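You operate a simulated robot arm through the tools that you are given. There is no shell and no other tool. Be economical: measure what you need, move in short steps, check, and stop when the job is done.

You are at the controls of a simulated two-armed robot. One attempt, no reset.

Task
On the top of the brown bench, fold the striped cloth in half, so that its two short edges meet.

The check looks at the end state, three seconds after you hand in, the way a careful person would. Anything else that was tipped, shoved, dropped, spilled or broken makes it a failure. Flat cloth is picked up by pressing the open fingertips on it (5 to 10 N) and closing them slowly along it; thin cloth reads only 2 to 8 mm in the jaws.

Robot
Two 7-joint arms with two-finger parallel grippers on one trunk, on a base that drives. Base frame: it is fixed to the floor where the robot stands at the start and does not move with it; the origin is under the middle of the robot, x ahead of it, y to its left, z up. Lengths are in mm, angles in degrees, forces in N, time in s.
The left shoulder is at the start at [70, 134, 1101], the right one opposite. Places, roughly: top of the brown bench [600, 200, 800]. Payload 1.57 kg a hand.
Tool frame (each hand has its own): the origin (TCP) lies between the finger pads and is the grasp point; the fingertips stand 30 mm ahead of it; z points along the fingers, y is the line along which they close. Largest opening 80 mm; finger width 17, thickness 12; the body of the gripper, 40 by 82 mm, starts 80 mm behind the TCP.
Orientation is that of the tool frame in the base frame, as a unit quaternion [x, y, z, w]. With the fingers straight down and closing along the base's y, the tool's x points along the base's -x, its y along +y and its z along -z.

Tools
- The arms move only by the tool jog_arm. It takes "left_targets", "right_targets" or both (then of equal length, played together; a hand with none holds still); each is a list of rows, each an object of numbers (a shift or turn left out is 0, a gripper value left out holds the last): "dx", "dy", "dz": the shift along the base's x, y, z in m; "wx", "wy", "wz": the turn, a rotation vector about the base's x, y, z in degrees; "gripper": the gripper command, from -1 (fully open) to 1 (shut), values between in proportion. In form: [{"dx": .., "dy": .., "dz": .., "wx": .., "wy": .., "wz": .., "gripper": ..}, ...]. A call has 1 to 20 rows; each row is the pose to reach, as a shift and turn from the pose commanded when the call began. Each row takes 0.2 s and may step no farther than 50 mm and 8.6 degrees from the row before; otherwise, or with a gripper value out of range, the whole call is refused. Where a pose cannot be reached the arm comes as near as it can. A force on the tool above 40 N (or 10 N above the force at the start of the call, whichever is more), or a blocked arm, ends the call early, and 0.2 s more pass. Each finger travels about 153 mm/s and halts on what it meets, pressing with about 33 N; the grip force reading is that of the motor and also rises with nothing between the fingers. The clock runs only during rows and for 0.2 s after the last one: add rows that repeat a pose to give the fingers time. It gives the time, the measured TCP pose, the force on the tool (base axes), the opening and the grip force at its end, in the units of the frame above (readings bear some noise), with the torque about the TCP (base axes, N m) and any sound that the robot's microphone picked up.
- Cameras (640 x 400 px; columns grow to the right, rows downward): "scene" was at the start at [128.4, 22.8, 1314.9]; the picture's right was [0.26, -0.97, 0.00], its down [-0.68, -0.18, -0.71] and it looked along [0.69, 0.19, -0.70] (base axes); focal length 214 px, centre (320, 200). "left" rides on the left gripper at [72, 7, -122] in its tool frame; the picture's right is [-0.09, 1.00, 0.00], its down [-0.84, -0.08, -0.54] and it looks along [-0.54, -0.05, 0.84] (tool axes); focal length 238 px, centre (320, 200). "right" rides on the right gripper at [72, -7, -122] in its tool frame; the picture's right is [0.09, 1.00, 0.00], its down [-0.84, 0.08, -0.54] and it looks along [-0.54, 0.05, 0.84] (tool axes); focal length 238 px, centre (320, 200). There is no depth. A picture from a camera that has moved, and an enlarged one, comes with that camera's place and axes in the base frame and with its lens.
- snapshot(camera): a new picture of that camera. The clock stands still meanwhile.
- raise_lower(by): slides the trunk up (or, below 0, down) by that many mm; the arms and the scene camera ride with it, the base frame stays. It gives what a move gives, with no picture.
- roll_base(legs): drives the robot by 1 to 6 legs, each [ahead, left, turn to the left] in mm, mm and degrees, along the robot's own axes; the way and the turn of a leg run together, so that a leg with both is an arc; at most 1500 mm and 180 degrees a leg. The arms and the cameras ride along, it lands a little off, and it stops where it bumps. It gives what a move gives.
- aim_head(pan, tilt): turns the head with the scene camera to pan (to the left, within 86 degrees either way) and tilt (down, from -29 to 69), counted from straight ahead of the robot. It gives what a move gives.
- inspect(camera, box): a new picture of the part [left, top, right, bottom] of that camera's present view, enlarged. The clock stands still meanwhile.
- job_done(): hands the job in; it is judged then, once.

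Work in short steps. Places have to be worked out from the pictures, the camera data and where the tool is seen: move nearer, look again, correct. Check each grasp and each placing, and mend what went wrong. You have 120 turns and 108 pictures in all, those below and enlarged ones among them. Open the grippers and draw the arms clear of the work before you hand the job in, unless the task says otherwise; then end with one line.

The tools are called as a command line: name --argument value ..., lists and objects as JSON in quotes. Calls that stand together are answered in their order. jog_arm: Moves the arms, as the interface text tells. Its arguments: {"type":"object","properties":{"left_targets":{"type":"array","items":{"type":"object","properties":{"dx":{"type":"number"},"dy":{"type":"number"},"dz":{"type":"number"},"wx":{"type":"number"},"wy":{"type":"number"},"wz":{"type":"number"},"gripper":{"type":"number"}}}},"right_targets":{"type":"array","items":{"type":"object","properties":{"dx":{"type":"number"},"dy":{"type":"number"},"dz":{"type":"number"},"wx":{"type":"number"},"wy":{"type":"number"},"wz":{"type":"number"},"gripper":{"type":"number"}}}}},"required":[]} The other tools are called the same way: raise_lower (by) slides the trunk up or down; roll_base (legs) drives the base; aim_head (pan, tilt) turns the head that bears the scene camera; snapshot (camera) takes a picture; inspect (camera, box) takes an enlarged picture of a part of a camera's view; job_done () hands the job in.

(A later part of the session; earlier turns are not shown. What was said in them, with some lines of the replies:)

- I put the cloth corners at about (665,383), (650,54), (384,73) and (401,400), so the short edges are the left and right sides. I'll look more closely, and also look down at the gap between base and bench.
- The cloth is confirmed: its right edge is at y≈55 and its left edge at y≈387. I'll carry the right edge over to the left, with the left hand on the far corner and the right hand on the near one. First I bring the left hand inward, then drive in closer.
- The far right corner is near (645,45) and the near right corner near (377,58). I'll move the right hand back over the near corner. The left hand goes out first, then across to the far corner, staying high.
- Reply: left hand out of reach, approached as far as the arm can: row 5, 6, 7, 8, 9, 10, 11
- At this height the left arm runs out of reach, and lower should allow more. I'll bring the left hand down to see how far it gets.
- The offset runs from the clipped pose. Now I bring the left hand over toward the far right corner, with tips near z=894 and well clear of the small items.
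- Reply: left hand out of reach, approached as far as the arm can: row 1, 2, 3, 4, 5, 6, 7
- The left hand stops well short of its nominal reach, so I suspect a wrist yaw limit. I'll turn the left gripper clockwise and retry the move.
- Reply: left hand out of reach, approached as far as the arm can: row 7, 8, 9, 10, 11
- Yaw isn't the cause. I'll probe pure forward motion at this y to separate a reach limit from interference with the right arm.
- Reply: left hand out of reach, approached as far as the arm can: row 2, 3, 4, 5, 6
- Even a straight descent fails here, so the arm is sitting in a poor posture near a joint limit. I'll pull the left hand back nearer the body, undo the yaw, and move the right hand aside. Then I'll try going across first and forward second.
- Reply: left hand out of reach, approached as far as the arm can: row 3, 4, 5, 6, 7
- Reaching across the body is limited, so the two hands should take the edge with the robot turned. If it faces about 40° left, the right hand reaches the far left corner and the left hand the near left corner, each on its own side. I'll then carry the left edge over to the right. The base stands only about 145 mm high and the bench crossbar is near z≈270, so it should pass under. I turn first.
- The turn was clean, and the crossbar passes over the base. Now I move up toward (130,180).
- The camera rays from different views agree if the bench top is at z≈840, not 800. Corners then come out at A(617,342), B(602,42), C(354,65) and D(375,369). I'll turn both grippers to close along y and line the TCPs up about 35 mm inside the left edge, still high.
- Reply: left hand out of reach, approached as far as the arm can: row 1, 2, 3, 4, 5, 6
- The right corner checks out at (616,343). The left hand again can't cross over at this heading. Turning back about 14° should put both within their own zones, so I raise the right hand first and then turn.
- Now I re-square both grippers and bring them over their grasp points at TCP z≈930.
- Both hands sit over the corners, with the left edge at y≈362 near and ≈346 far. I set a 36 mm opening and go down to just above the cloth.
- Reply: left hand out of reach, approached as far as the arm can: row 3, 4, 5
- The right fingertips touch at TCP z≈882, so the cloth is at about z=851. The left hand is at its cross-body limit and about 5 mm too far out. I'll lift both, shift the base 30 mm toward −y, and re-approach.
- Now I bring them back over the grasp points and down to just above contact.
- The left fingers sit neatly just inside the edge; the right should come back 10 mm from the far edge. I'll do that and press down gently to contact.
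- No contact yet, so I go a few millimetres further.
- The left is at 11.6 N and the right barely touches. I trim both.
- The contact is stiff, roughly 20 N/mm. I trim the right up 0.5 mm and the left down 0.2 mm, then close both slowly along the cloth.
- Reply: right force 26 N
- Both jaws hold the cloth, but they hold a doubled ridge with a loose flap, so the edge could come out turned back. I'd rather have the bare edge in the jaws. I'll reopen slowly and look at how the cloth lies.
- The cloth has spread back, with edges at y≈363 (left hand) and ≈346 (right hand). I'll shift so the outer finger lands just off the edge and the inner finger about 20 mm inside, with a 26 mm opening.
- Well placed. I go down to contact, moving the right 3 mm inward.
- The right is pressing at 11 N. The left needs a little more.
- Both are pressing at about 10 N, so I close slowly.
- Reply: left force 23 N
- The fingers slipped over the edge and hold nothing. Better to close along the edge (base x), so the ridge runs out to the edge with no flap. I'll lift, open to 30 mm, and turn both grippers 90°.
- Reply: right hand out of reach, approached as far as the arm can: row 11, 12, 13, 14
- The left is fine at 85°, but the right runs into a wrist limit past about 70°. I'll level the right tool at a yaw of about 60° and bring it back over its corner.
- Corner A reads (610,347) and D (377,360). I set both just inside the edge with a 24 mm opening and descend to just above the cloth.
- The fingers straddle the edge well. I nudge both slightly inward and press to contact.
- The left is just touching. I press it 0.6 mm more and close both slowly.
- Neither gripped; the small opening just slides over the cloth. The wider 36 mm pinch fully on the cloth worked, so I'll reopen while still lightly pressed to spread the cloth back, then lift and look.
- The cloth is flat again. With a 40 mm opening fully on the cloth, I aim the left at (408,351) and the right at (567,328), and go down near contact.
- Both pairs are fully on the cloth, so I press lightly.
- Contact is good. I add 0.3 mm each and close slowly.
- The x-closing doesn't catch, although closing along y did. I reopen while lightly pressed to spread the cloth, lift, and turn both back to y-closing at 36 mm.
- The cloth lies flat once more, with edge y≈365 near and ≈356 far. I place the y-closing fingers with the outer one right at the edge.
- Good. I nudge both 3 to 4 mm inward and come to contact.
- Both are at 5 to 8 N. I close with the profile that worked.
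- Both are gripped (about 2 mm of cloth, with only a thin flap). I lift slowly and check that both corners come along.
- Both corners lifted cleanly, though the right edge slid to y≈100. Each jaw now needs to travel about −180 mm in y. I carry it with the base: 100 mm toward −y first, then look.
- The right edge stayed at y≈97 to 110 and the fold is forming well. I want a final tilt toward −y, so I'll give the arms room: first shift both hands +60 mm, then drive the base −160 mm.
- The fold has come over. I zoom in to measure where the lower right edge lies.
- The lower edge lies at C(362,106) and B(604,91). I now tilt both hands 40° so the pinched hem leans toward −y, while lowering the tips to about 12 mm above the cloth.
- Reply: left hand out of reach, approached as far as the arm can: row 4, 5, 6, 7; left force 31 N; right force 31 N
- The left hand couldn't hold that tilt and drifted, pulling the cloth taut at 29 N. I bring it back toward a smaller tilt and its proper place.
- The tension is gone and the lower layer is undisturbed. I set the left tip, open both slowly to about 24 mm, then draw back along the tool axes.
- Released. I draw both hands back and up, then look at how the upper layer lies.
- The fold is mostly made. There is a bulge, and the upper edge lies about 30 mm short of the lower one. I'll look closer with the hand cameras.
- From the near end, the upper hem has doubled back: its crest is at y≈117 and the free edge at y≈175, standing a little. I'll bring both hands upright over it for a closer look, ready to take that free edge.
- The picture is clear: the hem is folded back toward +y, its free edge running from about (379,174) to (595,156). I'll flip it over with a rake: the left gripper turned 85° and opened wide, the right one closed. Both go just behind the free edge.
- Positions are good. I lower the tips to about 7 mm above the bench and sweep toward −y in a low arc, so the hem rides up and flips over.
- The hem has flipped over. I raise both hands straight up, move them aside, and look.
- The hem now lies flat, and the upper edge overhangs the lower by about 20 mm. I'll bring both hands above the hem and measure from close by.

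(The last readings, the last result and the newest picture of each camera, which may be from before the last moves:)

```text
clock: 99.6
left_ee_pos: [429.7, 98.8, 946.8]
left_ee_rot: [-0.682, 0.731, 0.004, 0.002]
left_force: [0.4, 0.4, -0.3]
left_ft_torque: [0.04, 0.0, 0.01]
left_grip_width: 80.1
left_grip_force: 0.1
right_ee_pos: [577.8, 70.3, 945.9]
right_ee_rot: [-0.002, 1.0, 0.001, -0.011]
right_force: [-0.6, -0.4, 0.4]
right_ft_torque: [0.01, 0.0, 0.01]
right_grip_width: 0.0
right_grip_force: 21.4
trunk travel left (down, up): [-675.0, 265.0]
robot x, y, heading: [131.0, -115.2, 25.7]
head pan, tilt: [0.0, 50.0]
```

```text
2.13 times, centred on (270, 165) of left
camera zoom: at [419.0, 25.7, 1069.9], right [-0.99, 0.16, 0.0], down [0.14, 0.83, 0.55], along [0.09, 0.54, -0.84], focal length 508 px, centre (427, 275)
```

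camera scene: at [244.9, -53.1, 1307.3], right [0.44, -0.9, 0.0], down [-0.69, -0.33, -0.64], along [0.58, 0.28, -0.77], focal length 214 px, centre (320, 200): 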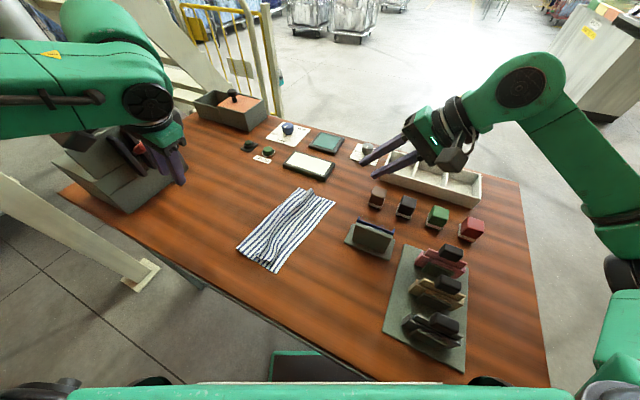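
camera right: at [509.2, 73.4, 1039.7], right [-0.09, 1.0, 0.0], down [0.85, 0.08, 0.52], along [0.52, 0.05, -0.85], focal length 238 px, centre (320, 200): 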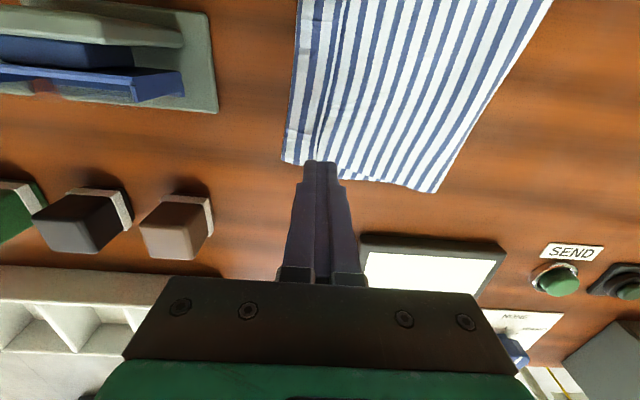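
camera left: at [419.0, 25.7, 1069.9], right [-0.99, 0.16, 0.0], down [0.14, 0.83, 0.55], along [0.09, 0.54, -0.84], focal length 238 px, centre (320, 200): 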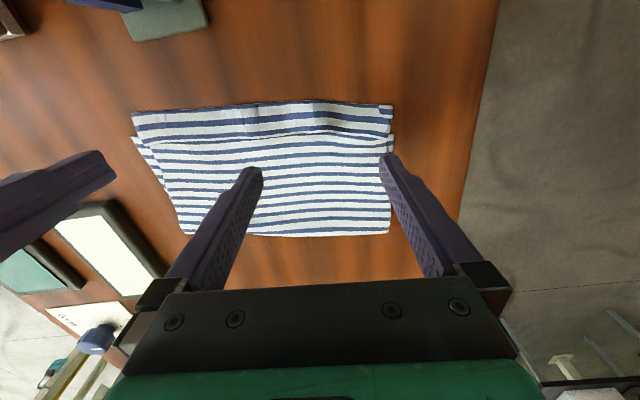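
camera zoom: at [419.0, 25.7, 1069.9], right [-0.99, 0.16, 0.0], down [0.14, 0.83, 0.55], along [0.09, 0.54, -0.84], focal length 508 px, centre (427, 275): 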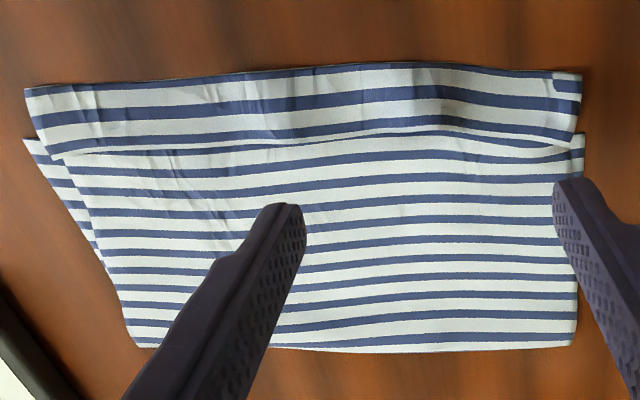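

Now I can read it: the 27 mm band at the hem is the free edge still doubled back (crest y≈71/50, free edge y≈99/76). Pinching the upper layer just inside that, lifting so the tail hangs straight, and laying it down while moving +y should fix both the doubling and the overhang. I set up the hands for it.

jog_arm --left_targets '[{"wz": -8, "gripper": 0.1}, {"wz": -16, "dy": 0.01}, {"wz": -24, "dy": 0.02}, {"wz": -32, "dy": 0.032}, {"wz": -40, "dy": 0.032, "dx": -0.01}, {"wz": -48, "dy": 0.032, "dx": -0.02}, {"wz": -56, "dy": 0.032, "dx": -0.03}, {"wz": -64, "dy": 0.032, "dx": -0.03}, {"wz": -72, "dy": 0.032, "dx": -0.03}, {"wz": -80, "dy": 0.032, "dx": -0.03, "dz": -0.02}, {"wz": -86, "dy": 0.032, "dx": -0.03, "dz": -0.04}, {"wz": -86, "dy": 0.032, "dx": -0.03, "dz": -0.05}, {"wz": -86, "dy": 0.032, "dx": -0.03, "dz": -0.05}]' --right_targets '[{"gripper": 0.1}, {"dy": 0.02}, {"dy": 0.039, "dx": -0.006}, {"dy": 0.039, "dx": -0.006}, {"dy": 0.039, "dx": -0.006}, {"dy": 0.039, "dx": -0.006}, {"dy": 0.039, "dx": -0.006}, {"dy": 0.039, "dx": -0.006}, {"dy": 0.039, "dx": -0.006}, {"dy": 0.039, "dx": -0.006, "dz": -0.02}, {"dy": 0.039, "dx": -0.006, "dz": -0.04}, {"dy": 0.039, "dx": -0.006, "dz": -0.05}, {"dy": 0.039, "dx": -0.006, "dz": -0.05}]'

snapshot --camera "left"

snapshot --camera "right"

```text
clock: 102.4
left_ee_pos: [399.0, 130.3, 896.5]
left_ee_rot: [0.0, 1.0, 0.001, 0.003]
left_force: [0.3, -0.7, 0.1]
left_ft_torque: [0.02, 0.01, 0.0]
left_grip_width: 35.8
left_grip_force: 0.0
right_ee_pos: [572.7, 109.2, 894.6]
right_ee_rot: [-0.002, 1.0, 0.002, -0.011]
right_force: [-0.7, 0.7, -0.6]
right_ft_torque: [0.02, -0.02, 0.0]
right_grip_width: 36.1
right_grip_force: 0.1
trunk travel left (down, up): [-675.0, 265.0]
robot x, y, heading: [129.0, -108.7, 25.6]
head pan, tilt: [0.0, 50.0]
```

```text
24 pictures are left
camera left: at [327.3, 136.7, 1019.2], right [0.09, 1.0, 0.0], down [0.83, -0.08, 0.55], along [0.55, -0.05, -0.84], focal length 238 px, centre (320, 200)
```

left: 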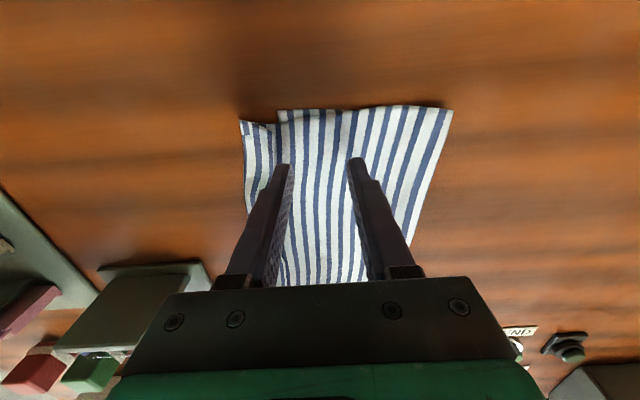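

```text
23 pictures are left
camera right: at [503.0, 102.0, 1019.6], right [-0.1, 1.0, 0.0], down [0.85, 0.08, 0.52], along [0.52, 0.05, -0.85], focal length 238 px, centre (320, 200)
```

right: 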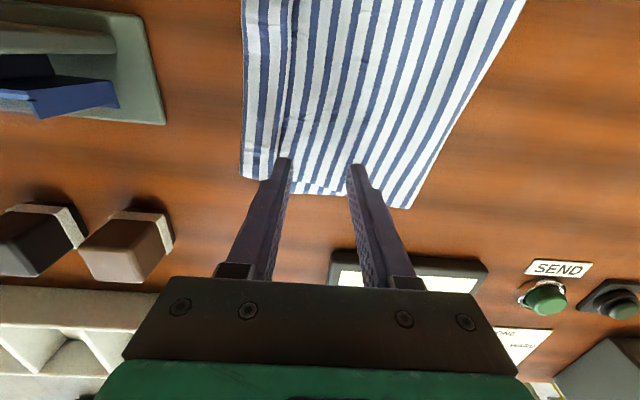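

Both outer fingers sit just inside the doubled band. I press down lightly to contact.

jog_arm --left_targets '[{"dz": -0.006}, {"dz": -0.01}, {"dz": -0.012}, {"dz": -0.013}, {"dz": -0.013}]' --right_targets '[{"dx": -0.004, "dz": -0.005}, {"dx": -0.004, "dz": -0.008}, {"dx": -0.004, "dz": -0.01}, {"dx": -0.004, "dz": -0.011}, {"dx": -0.004, "dz": -0.011}]'

```text
clock: 103.6
left_ee_pos: [398.4, 131.7, 883.6]
left_ee_rot: [-0.001, 1.0, 0.001, 0.003]
left_force: [-0.6, 0.6, -0.1]
left_ft_torque: [0.01, -0.03, -0.03]
left_grip_width: 35.8
left_grip_force: 0.0
right_ee_pos: [567.5, 110.1, 884.2]
right_ee_rot: [-0.003, 1.0, 0.001, -0.011]
right_force: [0.6, 0.2, -0.3]
right_ft_torque: [-0.01, -0.03, 0.02]
right_grip_width: 35.8
right_grip_force: 0.0
trunk travel left (down, up): [-675.0, 265.0]
robot x, y, heading: [129.1, -110.9, 25.4]
head pan, tilt: [0.0, 50.0]
```

jog_arm --left_targets '[{"dz": -0.0007}, {"dz": -0.0013}, {"dz": -0.0013}]' --right_targets '[{"dz": -0.0007}, {"dz": -0.0014}, {"dz": -0.0014}]'

```text
clock: 104.4
left_ee_pos: [399.2, 129.0, 882.5]
left_ee_rot: [0.0, 1.0, 0.001, 0.003]
left_force: [0.7, 0.9, 0.6]
left_ft_torque: [-0.02, -0.01, 0.0]
left_grip_width: 35.7
left_grip_force: 0.1
right_ee_pos: [570.1, 109.6, 883.6]
right_ee_rot: [-0.002, 1.0, 0.001, -0.011]
right_force: [-0.7, -0.2, 0.3]
right_ft_torque: [0.0, -0.01, -0.01]
right_grip_width: 36.2
right_grip_force: 0.0
trunk travel left (down, up): [-675.0, 265.0]
robot x, y, heading: [129.9, -111.2, 25.7]
head pan, tilt: [0.0, 50.0]
```

jog_arm --left_targets '[{"dz": -0.0004}, {"dz": -0.0007}, {"dz": -0.0007}]' --right_targets '[{"dz": -0.0007}, {"dz": -0.0013}, {"dz": -0.0013}]'

```text
clock: 105.2
left_ee_pos: [399.4, 129.8, 881.6]
left_ee_rot: [-0.001, 1.0, 0.002, 0.004]
left_force: [0.8, 0.1, 0.6]
left_ft_torque: [-0.01, -0.01, 0.03]
left_grip_width: 36.0
left_grip_force: 0.0
right_ee_pos: [567.2, 109.2, 882.5]
right_ee_rot: [-0.001, 1.0, 0.001, -0.01]
right_force: [1.8, -0.2, 7.8]
right_ft_torque: [-0.11, -0.11, 0.03]
right_grip_width: 35.9
right_grip_force: 0.0
trunk travel left (down, up): [-675.0, 265.0]
robot x, y, heading: [131.7, -112.4, 25.8]
head pan, tilt: [0.0, 50.0]
```

The right is at 8 N, and the left needs a touch more.

jog_arm --left_targets '[{"dz": -0.0005}, {"dz": -0.0009}, {"dz": -0.0009}]'

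```text
clock: 106.0
left_ee_pos: [399.0, 129.1, 882.6]
left_ee_rot: [0.0, 1.0, 0.002, 0.004]
left_force: [1.2, 1.6, 14.8]
left_ft_torque: [-0.17, 0.06, 0.01]
left_grip_width: 35.3
left_grip_force: 0.0
right_ee_pos: [567.6, 109.4, 882.0]
right_ee_rot: [-0.002, 1.0, 0.0, -0.011]
right_force: [1.6, 0.6, 7.4]
right_ft_torque: [-0.07, -0.12, 0.03]
right_grip_width: 35.8
right_grip_force: 0.0
trunk travel left (down, up): [-675.0, 265.0]
robot x, y, heading: [133.5, -115.9, 25.5]
head pan, tilt: [0.0, 50.0]
```

I ease the left up 0.4 mm and close both slowly.

jog_arm --left_targets '[{"dz": 0.0004, "gripper": 0.1}, {"dz": 0.0004, "gripper": 0.17}, {"dz": 0.0004, "gripper": 0.24}, {"dz": 0.0004, "gripper": 0.31}, {"dz": 0.0004, "gripper": 0.38}, {"dz": 0.0004, "gripper": 0.45}, {"dz": 0.0004, "gripper": 0.52}, {"dz": 0.0004, "gripper": 0.59}, {"dz": 0.0004, "gripper": 0.66}, {"dz": 0.0004, "gripper": 0.73}, {"dz": 0.0004, "gripper": 0.8}, {"dz": 0.0004, "gripper": 0.87}, {"dz": 0.0004, "gripper": 0.94}, {"dz": 0.0004, "gripper": 1}, {"dz": 0.0004, "gripper": 1}, {"dz": 0.0004, "gripper": 1}]' --right_targets '[{"gripper": 0.1}, {"gripper": 0.17}, {"gripper": 0.24}, {"gripper": 0.31}, {"gripper": 0.38}, {"gripper": 0.45}, {"gripper": 0.52}, {"gripper": 0.59}, {"gripper": 0.66}, {"gripper": 0.73}, {"gripper": 0.8}, {"gripper": 0.87}, {"gripper": 0.94}, {"gripper": 1}, {"gripper": 1}, {"gripper": 1}]'

snapshot --camera "left"

snapshot --camera "right"

```text
clock: 109.4
left_ee_pos: [397.9, 130.1, 880.6]
left_ee_rot: [-0.001, 1.0, 0.002, 0.005]
left_force: [0.3, -0.4, 17.3]
left_ft_torque: [-0.06, 0.11, -0.02]
left_grip_width: 2.1
left_grip_force: 23.8
right_ee_pos: [569.1, 108.0, 881.9]
right_ee_rot: [-0.002, 1.0, 0.002, -0.011]
right_force: [-0.2, -0.1, 3.5]
right_ft_torque: [-0.02, -0.02, -0.05]
right_grip_width: 1.9
right_grip_force: 23.3
trunk travel left (down, up): [-675.0, 265.0]
robot x, y, heading: [130.3, -111.6, 25.6]
head pan, tilt: [0.0, 50.0]
```

```text
22 pictures are left
camera left: at [326.1, 135.2, 1004.7], right [0.09, 1.0, 0.0], down [0.83, -0.08, 0.55], along [0.55, -0.05, -0.84], focal length 238 px, centre (320, 200)
```

left: 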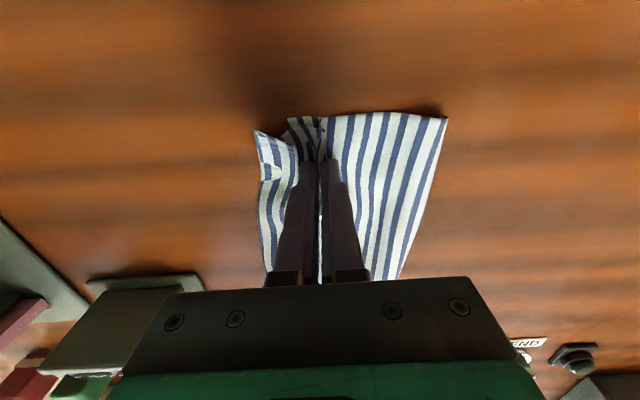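

```text
21 pictures are left
camera right: at [497.5, 101.2, 1006.8], right [-0.09, 1.0, 0.0], down [0.85, 0.08, 0.52], along [0.52, 0.05, -0.85], focal length 238 px, centre (320, 200)
```

right: 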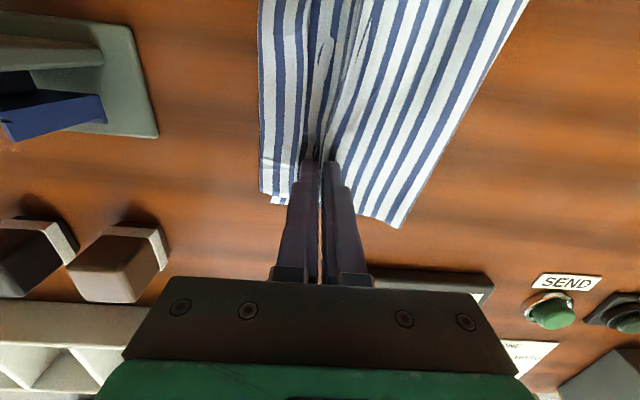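

Both hold about 2 mm, which means only the upper layer. I lift 70 mm so the tail hangs free, and look.

jog_arm --left_targets '[{"dz": 0.01}, {"dz": 0.02}, {"dz": 0.03, "dy": 0.005}, {"dz": 0.04, "dy": 0.01}, {"dz": 0.05, "dy": 0.015}, {"dz": 0.06, "dy": 0.02}, {"dz": 0.07, "dy": 0.025}, {"dz": 0.07, "dy": 0.025}, {"dz": 0.07, "dy": 0.025}]' --right_targets '[{"dz": 0.01}, {"dz": 0.02}, {"dz": 0.03, "dy": 0.005}, {"dz": 0.04, "dy": 0.01}, {"dz": 0.05, "dy": 0.015}, {"dz": 0.06, "dy": 0.02}, {"dz": 0.07, "dy": 0.025}, {"dz": 0.07, "dy": 0.025}, {"dz": 0.07, "dy": 0.025}]'

inspect --camera "scene" --box '[200, 160, 380, 290]'

snapshot --camera "right"

snapshot --camera "left"

```text
clock: 111.4
left_ee_pos: [399.4, 154.8, 951.0]
left_ee_rot: [-0.001, 1.0, 0.001, 0.003]
left_force: [0.0, 0.5, 0.0]
left_ft_torque: [0.0, 0.03, -0.02]
left_grip_width: 1.8
left_grip_force: 23.4
right_ee_pos: [569.9, 134.7, 951.1]
right_ee_rot: [-0.002, 1.0, 0.002, -0.012]
right_force: [-0.5, 0.0, 0.0]
right_ft_torque: [0.01, 0.01, 0.01]
right_grip_width: 2.2
right_grip_force: 23.3
trunk travel left (down, up): [-675.0, 265.0]
robot x, y, heading: [129.9, -111.9, 25.9]
head pan, tilt: [0.0, 50.0]
```

```text
3.08 times, centred on (290, 225) of scene
camera zoom: at [244.9, -55.5, 1307.4], right [0.44, -0.9, 0.0], down [-0.69, -0.33, -0.64], along [0.58, 0.28, -0.77], focal length 660 px, centre (412, 123)
```

zoom: 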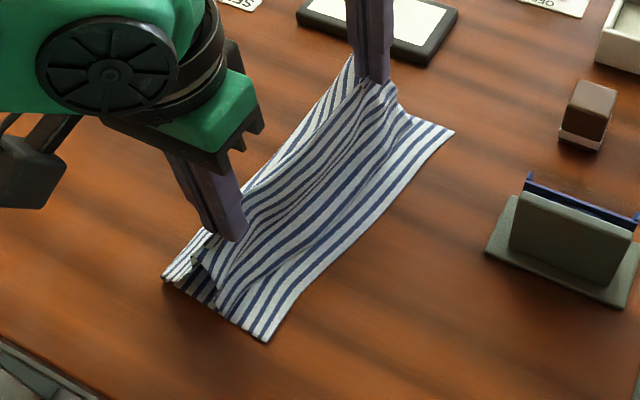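

```text
19 pictures are left
camera right: at [498.7, 127.4, 1075.7], right [-0.09, 1.0, 0.0], down [0.85, 0.08, 0.52], along [0.52, 0.05, -0.85], focal length 238 px, centre (320, 200)
```

right: 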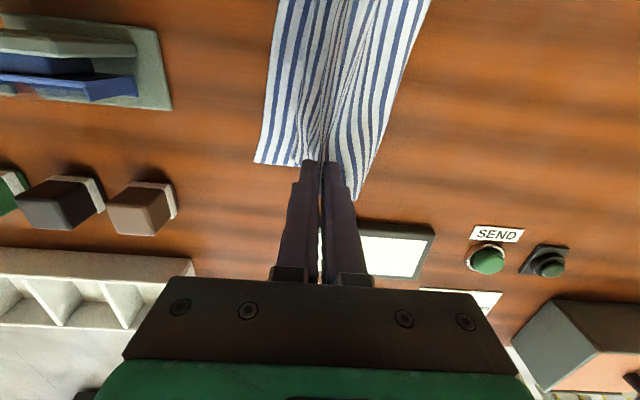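

```text
18 pictures are left
camera left: at [327.3, 161.6, 1074.1], right [0.09, 1.0, 0.0], down [0.83, -0.08, 0.55], along [0.55, -0.05, -0.84], focal length 238 px, centre (320, 200)
```

left: 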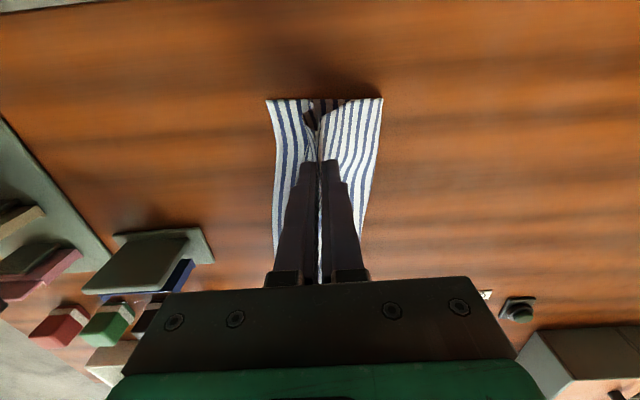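

The lower layer is undisturbed (edge about (365,113) to (597,72)) and the tail hangs. I raise a little more and move −y until the tail's end is over the lower edge. Then I lay it down along a quarter arc toward +y so it trails flat.

jog_arm --left_targets '[{"dz": 0.012}, {"dz": 0.024}, {"dz": 0.024, "dy": -0.015}, {"dz": 0.024, "dy": -0.03}, {"dz": 0.024, "dy": -0.045}, {"dz": 0.024, "dy": -0.045}, {"dz": 0.012, "dy": -0.045}, {"dz": 0.0, "dy": -0.045}, {"dz": -0.001, "dy": -0.033}, {"dz": -0.004, "dy": -0.022}, {"dz": -0.009, "dy": -0.011}, {"dz": -0.016, "dy": -0.001}, {"dz": -0.024, "dy": 0.007}, {"dz": -0.034, "dy": 0.014}, {"dz": -0.045, "dy": 0.019}, {"dz": -0.056, "dy": 0.022}, {"dz": -0.065, "dy": 0.023}, {"dz": -0.065, "dy": 0.023}]' --right_targets '[{"dz": 0.012}, {"dz": 0.024}, {"dz": 0.024, "dy": -0.018}, {"dz": 0.024, "dy": -0.036}, {"dz": 0.024, "dy": -0.053}, {"dz": 0.024, "dy": -0.053}, {"dz": 0.012, "dy": -0.053}, {"dz": 0.0, "dy": -0.053}, {"dz": -0.001, "dy": -0.041}, {"dz": -0.004, "dy": -0.03}, {"dz": -0.009, "dy": -0.019}, {"dz": -0.016, "dy": -0.009}, {"dz": -0.024, "dy": -0.001}, {"dz": -0.034, "dy": 0.006}, {"dz": -0.045, "dy": 0.011}, {"dz": -0.056, "dy": 0.014}, {"dz": -0.065, "dy": 0.015}, {"dz": -0.065, "dy": 0.015}]'

inspect --camera "scene" --box '[200, 160, 380, 290]'

snapshot --camera "left"

snapshot --camera "right"

```text
clock: 115.2
left_ee_pos: [399.2, 177.8, 885.9]
left_ee_rot: [-0.001, 1.0, 0.002, 0.004]
left_force: [0.1, -0.1, 0.0]
left_ft_torque: [0.0, -0.04, -0.05]
left_grip_width: 2.0
left_grip_force: 23.6
right_ee_pos: [568.7, 149.0, 886.6]
right_ee_rot: [-0.002, 1.0, 0.001, -0.01]
right_force: [0.2, 0.4, 4.8]
right_ft_torque: [0.04, 0.06, 0.02]
right_grip_width: 2.6
right_grip_force: 24.4
trunk travel left (down, up): [-675.0, 265.0]
robot x, y, heading: [133.1, -113.5, 25.6]
head pan, tilt: [0.0, 50.0]
```

```text
3.08 times, centred on (290, 225) of scene
camera zoom: at [244.1, -56.3, 1307.7], right [0.44, -0.9, 0.0], down [-0.69, -0.33, -0.64], along [0.58, 0.28, -0.77], focal length 660 px, centre (412, 123)
```

zoom: 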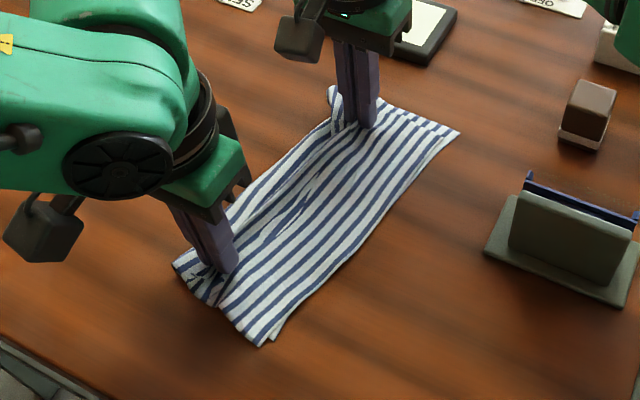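

```text
16 pictures are left
camera left: at [326.9, 184.0, 1009.2], right [0.09, 1.0, 0.0], down [0.83, -0.08, 0.55], along [0.55, -0.05, -0.84], focal length 238 px, centre (320, 200)
```

left: 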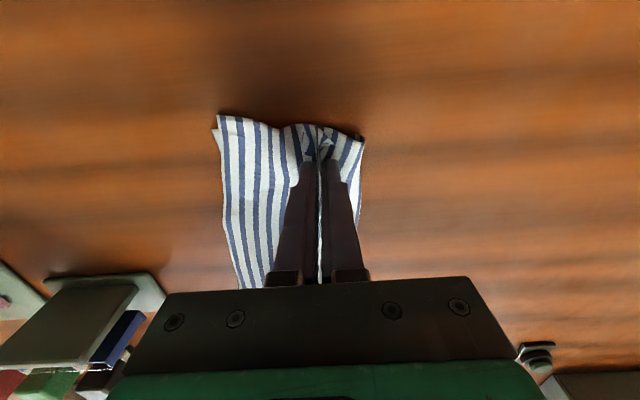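

```text
15 pictures are left
camera right: at [498.5, 142.0, 1011.9], right [-0.09, 1.0, 0.0], down [0.85, 0.08, 0.52], along [0.52, 0.05, -0.85], focal length 238 px, centre (320, 200)
```

right: 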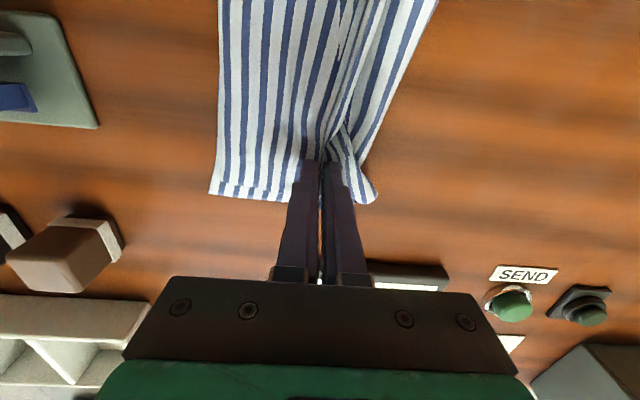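

The tail is laid flat and the two short edges nearly coincide. Now I open so that only the inner fingers move toward +y (TCP shifts with the opening), pushing the slack toward the fold.

jog_arm --left_targets '[{"dz": -0.001, "gripper": 0.9, "dy": 0.002}, {"dz": -0.001, "gripper": 0.8, "dy": 0.004}, {"dz": -0.001, "gripper": 0.7, "dy": 0.006}, {"dz": -0.001, "gripper": 0.6, "dy": 0.008}, {"dz": -0.001, "gripper": 0.5, "dy": 0.01}, {"dz": -0.001, "gripper": 0.4, "dy": 0.012}, {"dz": -0.001, "gripper": 0.3, "dy": 0.014}, {"dz": -0.001, "gripper": 0.2, "dy": 0.016}, {"dz": -0.001, "gripper": 0.1, "dy": 0.018}, {"dz": -0.001, "gripper": 0.0, "dy": 0.02}, {"dz": -0.001, "gripper": -0.1, "dy": 0.022}, {"dz": -0.001, "gripper": -0.2, "dy": 0.024}, {"dz": -0.001, "gripper": -0.3, "dy": 0.026}, {"dz": -0.001, "gripper": -0.4, "dy": 0.028}, {"dz": -0.001, "gripper": -0.4, "dy": 0.028}]' --right_targets '[{"dz": 0, "gripper": 0.9, "dy": 0.002}, {"dz": 0, "gripper": 0.8, "dy": 0.004}, {"dz": 0, "gripper": 0.7, "dy": 0.006}, {"dz": 0, "gripper": 0.6, "dy": 0.008}, {"dz": 0, "gripper": 0.5, "dy": 0.01}, {"dz": 0, "gripper": 0.4, "dy": 0.012}, {"dz": 0, "gripper": 0.3, "dy": 0.014}, {"dz": 0, "gripper": 0.2, "dy": 0.016}, {"dz": 0, "gripper": 0.1, "dy": 0.018}, {"dz": 0, "gripper": 0.0, "dy": 0.02}, {"dz": 0, "gripper": -0.1, "dy": 0.022}, {"dz": 0, "gripper": -0.2, "dy": 0.024}, {"dz": 0, "gripper": -0.3, "dy": 0.026}, {"dz": 0, "gripper": -0.4, "dy": 0.028}, {"dz": 0, "gripper": -0.4, "dy": 0.028}]'

inspect --camera "scene" --box '[200, 160, 380, 290]'

snapshot --camera "right"

```text
clock: 118.4
left_ee_pos: [399.6, 205.4, 884.1]
left_ee_rot: [-0.001, 1.0, 0.002, 0.004]
left_force: [0.0, -0.4, 0.8]
left_ft_torque: [0.01, -0.01, 0.04]
left_grip_width: 55.8
left_grip_force: 0.0
right_ee_pos: [569.7, 178.1, 885.8]
right_ee_rot: [-0.002, 1.0, 0.001, -0.011]
right_force: [0.3, 0.4, 0.3]
right_ft_torque: [-0.01, 0.0, -0.01]
right_grip_width: 55.7
right_grip_force: 0.0
trunk travel left (down, up): [-675.0, 265.0]
robot x, y, heading: [129.3, -111.8, 25.9]
head pan, tilt: [0.0, 50.0]
```

```text
3.08 times, centred on (290, 225) of scene
camera zoom: at [245.0, -55.8, 1307.4], right [0.44, -0.9, 0.0], down [-0.69, -0.33, -0.64], along [0.58, 0.28, -0.77], focal length 660 px, centre (412, 123)
```

zoom: 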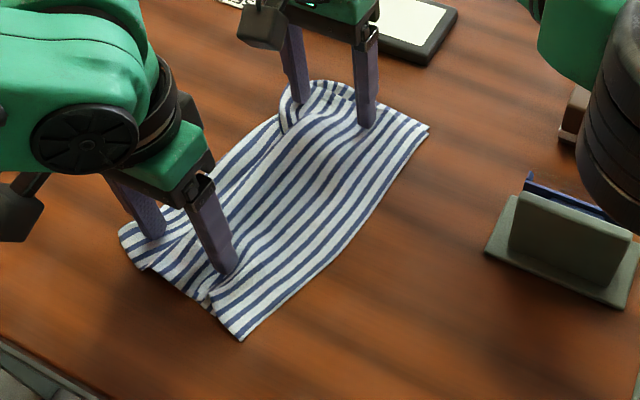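

```text
13 pictures are left
camera right: at [499.3, 170.5, 1010.9], right [-0.1, 1.0, 0.0], down [0.85, 0.08, 0.52], along [0.52, 0.05, -0.85], focal length 238 px, centre (320, 200)
```

right: 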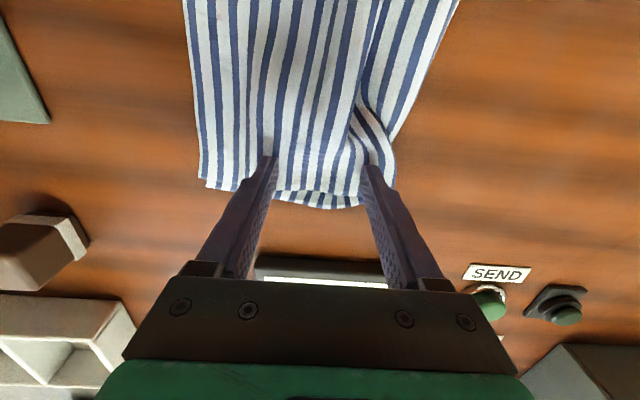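

The edges stayed together. I lift both hands clear and inspect.

jog_arm --left_targets '[{"dz": 0.02}, {"dz": 0.05}, {"dz": 0.09}, {"dz": 0.12}, {"dz": 0.12, "dy": 0.04}, {"dz": 0.12, "dy": 0.08}, {"dz": 0.12, "dy": 0.12}, {"dz": 0.12, "dy": 0.16}, {"dz": 0.12, "dy": 0.17}]' --right_targets '[{"dz": 0.02}, {"dz": 0.05}, {"dz": 0.09}, {"dz": 0.12}, {"dz": 0.15}, {"dz": 0.15, "dy": -0.05}, {"dz": 0.15, "dy": -0.1}, {"dz": 0.15, "dy": -0.15}, {"dz": 0.15, "dy": -0.2}]'

inspect --camera "scene" --box '[200, 160, 380, 290]'

```text
clock: 120.4
left_ee_pos: [400.2, 373.3, 1005.6]
left_ee_rot: [0.0, 1.0, 0.002, 0.002]
left_force: [-0.4, 0.0, -0.5]
left_ft_torque: [0.04, 0.04, 0.0]
left_grip_width: 55.9
left_grip_force: 0.1
right_ee_pos: [569.1, -24.4, 1035.4]
right_ee_rot: [0.0, 1.0, 0.002, -0.01]
right_force: [0.6, -0.7, 0.3]
right_ft_torque: [0.03, -0.02, 0.0]
right_grip_width: 55.6
right_grip_force: 0.0
right hand out of reach, approached as far as the arm can: row 4, 5
trunk travel left (down, up): [-675.0, 265.0]
robot x, y, heading: [128.4, -115.3, 26.0]
head pan, tilt: [0.0, 50.0]
```

```text
3.08 times, centred on (290, 225) of scene
camera zoom: at [245.7, -59.3, 1307.6], right [0.43, -0.9, 0.0], down [-0.69, -0.33, -0.64], along [0.58, 0.28, -0.77], focal length 660 px, centre (412, 123)
```

zoom: 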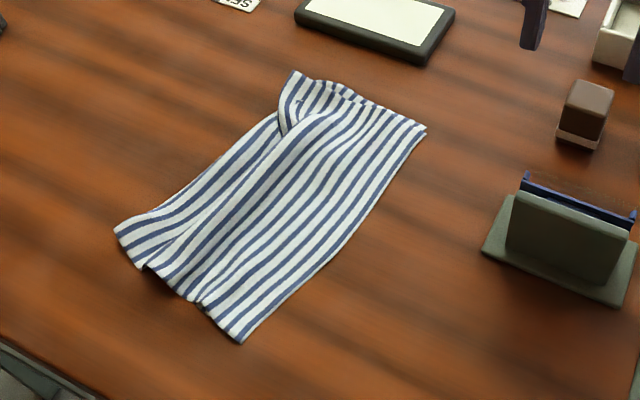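

The fold is at about 143 mm from the edges, which is right for half of 300, and the short edges look coincident. I'll check closely with the right hand camera.

jog_arm --right_targets '[{"dx": -0.03, "dy": 0.03}, {"dx": -0.06, "dy": 0.06}, {"dx": -0.06, "dy": 0.1}, {"dx": -0.06, "dy": 0.13}, {"dx": -0.06, "dy": 0.13}]'

inspect --camera "right" --box '[200, 0, 520, 200]'

```text
clock: 121.6
left_ee_pos: [399.8, 375.2, 1005.2]
left_ee_rot: [-0.001, 1.0, 0.002, 0.003]
left_force: [0.2, -0.4, -0.7]
left_ft_torque: [0.01, -0.01, 0.03]
left_grip_width: 55.9
left_grip_force: 0.0
right_ee_pos: [509.0, 106.4, 1037.7]
right_ee_rot: [-0.001, 1.0, 0.0, -0.011]
right_force: [0.3, -0.6, 0.1]
right_ft_torque: [0.03, 0.02, -0.02]
right_grip_width: 56.0
right_grip_force: 0.2
trunk travel left (down, up): [-675.0, 265.0]
robot x, y, heading: [130.7, -113.2, 25.5]
head pan, tilt: [0.0, 50.0]
```

```text
2.00 times, centred on (360, 100) of right
camera zoom: at [438.9, 99.6, 1162.3], right [-0.09, 1.0, 0.0], down [0.85, 0.08, 0.52], along [0.52, 0.05, -0.85], focal length 477 px, centre (240, 400)
```

zoom: 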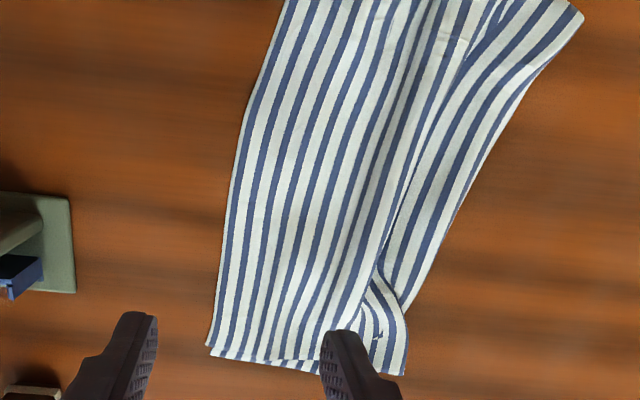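

The short edges meet neatly all along; only a pleat of slack remains near the fold. One gentle sweep toward the fold should flatten it: left gripper turned and opened wide, right closed.

jog_arm --left_targets '[{"wz": 8, "gripper": -1, "dy": -0.02}, {"wz": 16, "dy": -0.04}, {"wz": 24, "dy": -0.06}, {"wz": 32, "dy": -0.08, "dx": 0.01}, {"wz": 40, "dy": -0.1, "dx": 0.02}, {"wz": 48, "dy": -0.12, "dx": 0.03}, {"wz": 56, "dy": -0.14, "dx": 0.04}, {"wz": 64, "dy": -0.16, "dx": 0.04}, {"wz": 72, "dy": -0.18, "dx": 0.04, "dz": -0.03}, {"wz": 80, "dy": -0.2, "dx": 0.04, "dz": -0.06}, {"wz": 86, "dy": -0.205, "dx": 0.04, "dz": -0.09}, {"wz": 86, "dy": -0.205, "dx": 0.04, "dz": -0.1}, {"wz": 86, "dy": -0.205, "dx": 0.04, "dz": -0.1}]' --right_targets '[{"gripper": 1, "dx": 0.02, "dy": 0.01}, {"dx": 0.04, "dy": 0.02}, {"dx": 0.06, "dy": 0.03}, {"dx": 0.06, "dy": 0.04}, {"dx": 0.06, "dy": 0.04, "dz": -0.02}, {"dx": 0.06, "dy": 0.04, "dz": -0.04}, {"dx": 0.06, "dy": 0.04, "dz": -0.06}, {"dx": 0.06, "dy": 0.04, "dz": -0.08}, {"dx": 0.06, "dy": 0.04, "dz": -0.1}, {"dx": 0.06, "dy": 0.04, "dz": -0.12}, {"dx": 0.06, "dy": 0.04, "dz": -0.13}, {"dx": 0.06, "dy": 0.04, "dz": -0.13}, {"dx": 0.06, "dy": 0.04, "dz": -0.13}]'

snapshot --camera "left"

```text
clock: 124.4
left_ee_pos: [439.7, 170.3, 905.2]
left_ee_rot: [-0.683, 0.73, 0.003, 0.002]
left_force: [0.2, 0.1, -1.0]
left_ft_torque: [0.0, -0.01, 0.02]
left_grip_width: 79.9
left_grip_force: 0.0
right_ee_pos: [570.2, 147.3, 905.9]
right_ee_rot: [-0.002, 1.0, 0.0, -0.012]
right_force: [-0.8, 0.9, -0.9]
right_ft_torque: [0.04, 0.01, -0.02]
right_grip_width: 0.0
right_grip_force: 21.1
trunk travel left (down, up): [-675.0, 265.0]
robot x, y, heading: [131.3, -113.3, 25.6]
head pan, tilt: [0.0, 50.0]
```

```text
10 pictures are left
camera left: at [428.6, 98.2, 1028.0], right [-0.99, 0.16, 0.0], down [0.14, 0.83, 0.55], along [0.08, 0.54, -0.84], focal length 238 px, centre (320, 200)
```

left: 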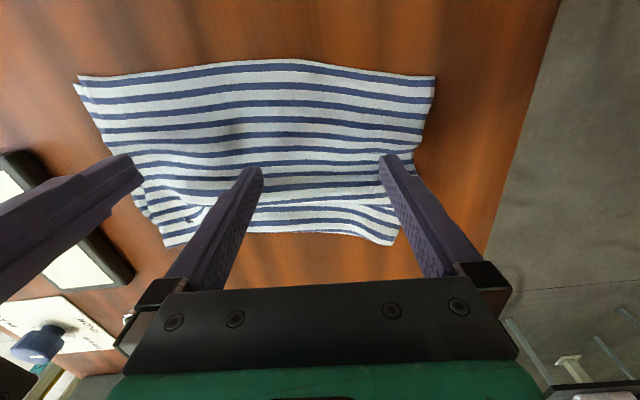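

Edges are aligned along the top of this view and the pleat sits lower, toward the fold. I sweep now: down 20 mm, +65 mm in y, and up.

jog_arm --left_targets '[{"dz": -0.01}, {"dz": -0.02}, {"dz": -0.02, "dy": 0.008}, {"dz": -0.02, "dy": 0.016}, {"dz": -0.02, "dy": 0.024}, {"dz": -0.02, "dy": 0.032}, {"dz": -0.02, "dy": 0.04}, {"dz": -0.02, "dy": 0.048}, {"dz": -0.02, "dy": 0.056}, {"dz": -0.02, "dy": 0.065}, {"dz": -0.02, "dy": 0.072}, {"dz": 0, "dy": 0.072}, {"dz": 0.03, "dy": 0.072}, {"dz": 0.07, "dy": 0.072}, {"dz": 0.1, "dy": 0.1}, {"dz": 0.1, "dy": 0.14}, {"dz": 0.1, "dy": 0.18}]' --right_targets '[{"dz": -0.01}, {"dz": -0.02}, {"dz": -0.02, "dy": 0.008}, {"dz": -0.02, "dy": 0.016}, {"dz": -0.02, "dy": 0.024}, {"dz": -0.02, "dy": 0.032}, {"dz": -0.02, "dy": 0.04}, {"dz": -0.02, "dy": 0.048}, {"dz": -0.02, "dy": 0.056}, {"dz": -0.02, "dy": 0.065}, {"dz": -0.02, "dy": 0.072}, {"dz": 0, "dy": 0.072}, {"dz": 0.03, "dy": 0.072}, {"dz": 0.07, "dy": 0.05}, {"dz": 0.1, "dy": 0.01}, {"dz": 0.12, "dy": -0.03}, {"dz": 0.13, "dy": -0.08}]'

inspect --camera "scene" --box '[200, 150, 380, 280]'

```text
refused: row 17 steps farther than a row can; nothing moved
```

```text
3.08 times, centred on (290, 215) of scene
camera zoom: at [245.1, -55.7, 1307.4], right [0.44, -0.9, 0.0], down [-0.69, -0.33, -0.64], along [0.58, 0.28, -0.77], focal length 660 px, centre (412, 154)
```

zoom: 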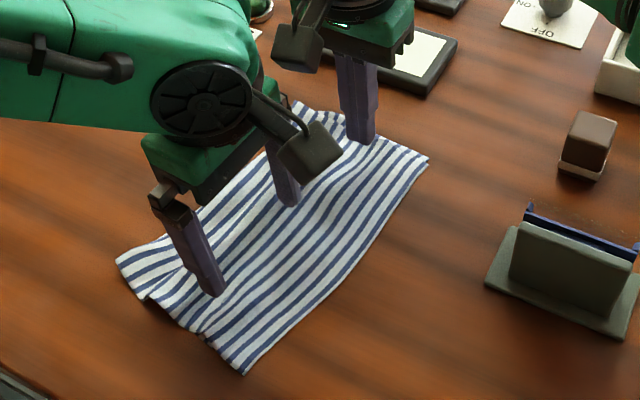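

The last row's step was too long, so I shorten it and repeat.

jog_arm --left_targets '[{"dz": -0.01}, {"dz": -0.02}, {"dz": -0.02, "dy": 0.008}, {"dz": -0.02, "dy": 0.016}, {"dz": -0.02, "dy": 0.024}, {"dz": -0.02, "dy": 0.032}, {"dz": -0.02, "dy": 0.04}, {"dz": -0.02, "dy": 0.048}, {"dz": -0.02, "dy": 0.056}, {"dz": -0.02, "dy": 0.065}, {"dz": -0.02, "dy": 0.072}, {"dz": 0, "dy": 0.072}, {"dz": 0.03, "dy": 0.072}, {"dz": 0.07, "dy": 0.072}, {"dz": 0.1, "dy": 0.1}, {"dz": 0.1, "dy": 0.14}, {"dz": 0.1, "dy": 0.18}]' --right_targets '[{"dz": -0.01}, {"dz": -0.02}, {"dz": -0.02, "dy": 0.008}, {"dz": -0.02, "dy": 0.016}, {"dz": -0.02, "dy": 0.024}, {"dz": -0.02, "dy": 0.032}, {"dz": -0.02, "dy": 0.04}, {"dz": -0.02, "dy": 0.048}, {"dz": -0.02, "dy": 0.056}, {"dz": -0.02, "dy": 0.065}, {"dz": -0.02, "dy": 0.072}, {"dz": 0, "dy": 0.072}, {"dz": 0.03, "dy": 0.072}, {"dz": 0.07, "dy": 0.06}, {"dz": 0.1, "dy": 0.03}, {"dz": 0.12, "dy": -0.01}, {"dz": 0.12, "dy": -0.05}]'

inspect --camera "scene" --box '[200, 150, 380, 280]'

```text
clock: 128.0
left_ee_pos: [440.1, 350.2, 1003.6]
left_ee_rot: [-0.682, 0.731, 0.003, 0.002]
left_force: [0.7, 0.0, 0.7]
left_ft_torque: [0.01, -0.01, 0.01]
left_grip_width: 80.1
left_grip_force: 0.0
right_ee_pos: [569.7, 96.7, 1026.3]
right_ee_rot: [-0.001, 1.0, 0.001, -0.012]
right_force: [-0.2, 0.3, -0.5]
right_ft_torque: [0.0, -0.03, 0.0]
right_grip_width: 0.2
right_grip_force: 21.4
right hand out of reach, approached as far as the arm can: row 8, 9, 10, 11, 12, 13, 14, 15
trunk travel left (down, up): [-675.0, 265.0]
robot x, y, heading: [129.8, -109.6, 25.8]
head pan, tilt: [0.0, 50.0]
```

```text
3.08 times, centred on (290, 215) of scene
camera zoom: at [245.0, -56.2, 1307.5], right [0.44, -0.9, 0.0], down [-0.69, -0.33, -0.64], along [0.58, 0.28, -0.77], focal length 660 px, centre (412, 154)
```

zoom: 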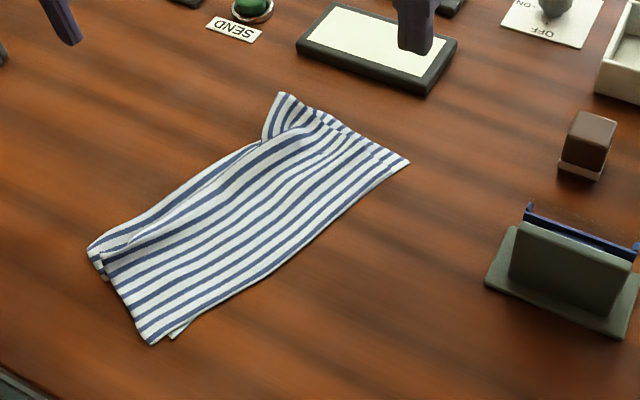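

The pleat moved toward the fold, but the cloth slid and the near corners are now maybe 15 mm apart. I'll look closely from above before deciding.

jog_arm --right_targets '[{"dx": -0.04, "dy": 0.01}, {"dx": -0.08, "dy": 0.02}, {"dx": -0.12, "dy": 0.03}, {"dx": -0.15, "dy": 0.05}, {"dx": -0.15, "dy": 0.05}]'

inspect --camera "right" --box '[200, 0, 520, 200]'

```text
clock: 129.2
left_ee_pos: [439.7, 350.0, 1004.9]
left_ee_rot: [-0.682, 0.731, 0.004, 0.001]
left_force: [0.0, -0.2, -0.5]
left_ft_torque: [0.0, 0.0, -0.02]
left_grip_width: 79.9
left_grip_force: 0.2
right_ee_pos: [419.6, 147.7, 1026.7]
right_ee_rot: [-0.001, 1.0, 0.001, -0.012]
right_force: [0.3, -0.3, -0.7]
right_ft_torque: [-0.02, 0.03, 0.02]
right_grip_width: 0.0
right_grip_force: 20.7
trunk travel left (down, up): [-675.0, 265.0]
robot x, y, heading: [131.0, -116.3, 25.5]
head pan, tilt: [0.0, 50.0]
```

```text
2.00 times, centred on (360, 100) of right
camera zoom: at [349.6, 140.7, 1150.7], right [-0.09, 1.0, 0.0], down [0.85, 0.08, 0.52], along [0.52, 0.05, -0.85], focal length 477 px, centre (240, 400)
```

zoom: 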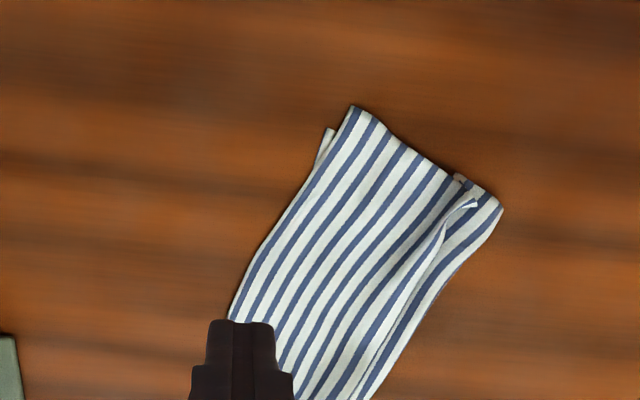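

The short edges now meet within about 10 mm all along, with only a small tuck beside the fold, so another sweep would risk more than it gains. I open the right gripper and draw both arms clear.

jog_arm --right_targets '[{"dy": -0.04, "gripper": -1}, {"dy": -0.08}, {"dy": -0.12}, {"dy": -0.16}, {"dy": -0.2, "dz": 0.02}, {"dy": -0.22, "dz": 0.04}, {"dy": -0.22, "dz": 0.04}]' --left_targets '[{"dz": 0.02, "gripper": -1}, {"dz": 0.04, "dx": -0.02}, {"dz": 0.06, "dx": -0.04}, {"dz": 0.08, "dx": -0.06}, {"dz": 0.08, "dx": -0.08}, {"dz": 0.08, "dx": -0.08}, {"dz": 0.08, "dx": -0.08}]'

snapshot --camera "scene"

inspect --camera "scene" --box '[200, 150, 380, 280]'

```text
clock: 130.8
left_ee_pos: [358.6, 352.0, 1083.5]
left_ee_rot: [-0.683, 0.73, 0.002, 0.002]
left_force: [-0.3, 0.2, 0.6]
left_ft_torque: [0.0, -0.05, -0.02]
left_grip_width: 79.7
left_grip_force: 0.1
right_ee_pos: [419.2, -72.3, 1067.0]
right_ee_rot: [-0.001, 1.0, 0.0, -0.012]
right_force: [-0.4, 0.6, 0.2]
right_ft_torque: [-0.03, -0.02, 0.01]
right_grip_width: 80.0
right_grip_force: 0.0
trunk travel left (down, up): [-675.0, 265.0]
robot x, y, heading: [129.8, -111.6, 25.7]
head pan, tilt: [0.0, 50.0]
```

```text
6 pictures are left
camera scene: at [245.2, -55.3, 1307.4], right [0.44, -0.9, 0.0], down [-0.69, -0.33, -0.64], along [0.58, 0.28, -0.77], focal length 214 px, centre (320, 200)
```

scene: 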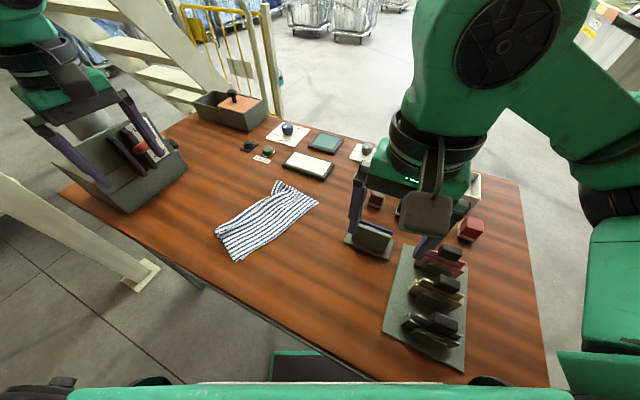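

```text
3.08 times, centred on (290, 215) of scene
camera zoom: at [245.2, -55.3, 1307.4], right [0.44, -0.9, 0.0], down [-0.69, -0.33, -0.64], along [0.58, 0.28, -0.77], focal length 660 px, centre (412, 154)
```

zoom: 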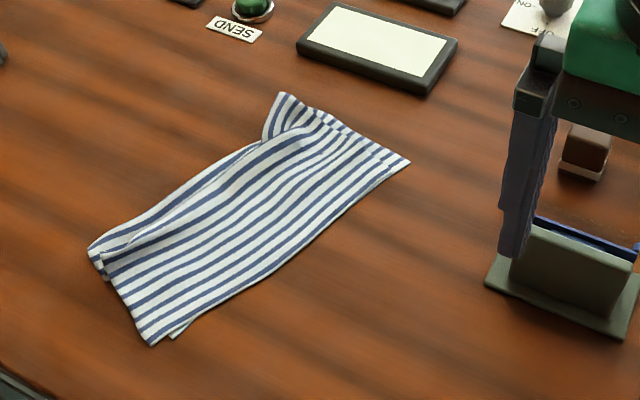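

The cloth is folded with its short edges together, the other items look where they were, and both hands are open and high above the bench. I hand the job in.

job_done

```text
The job is handed in.
```

I folded the striped cloth in half on the brown bench: its short edges meet to within about 10 mm, with the near corners about 17 mm apart and a small tuck by the fold, and nothing else appears to have moved.
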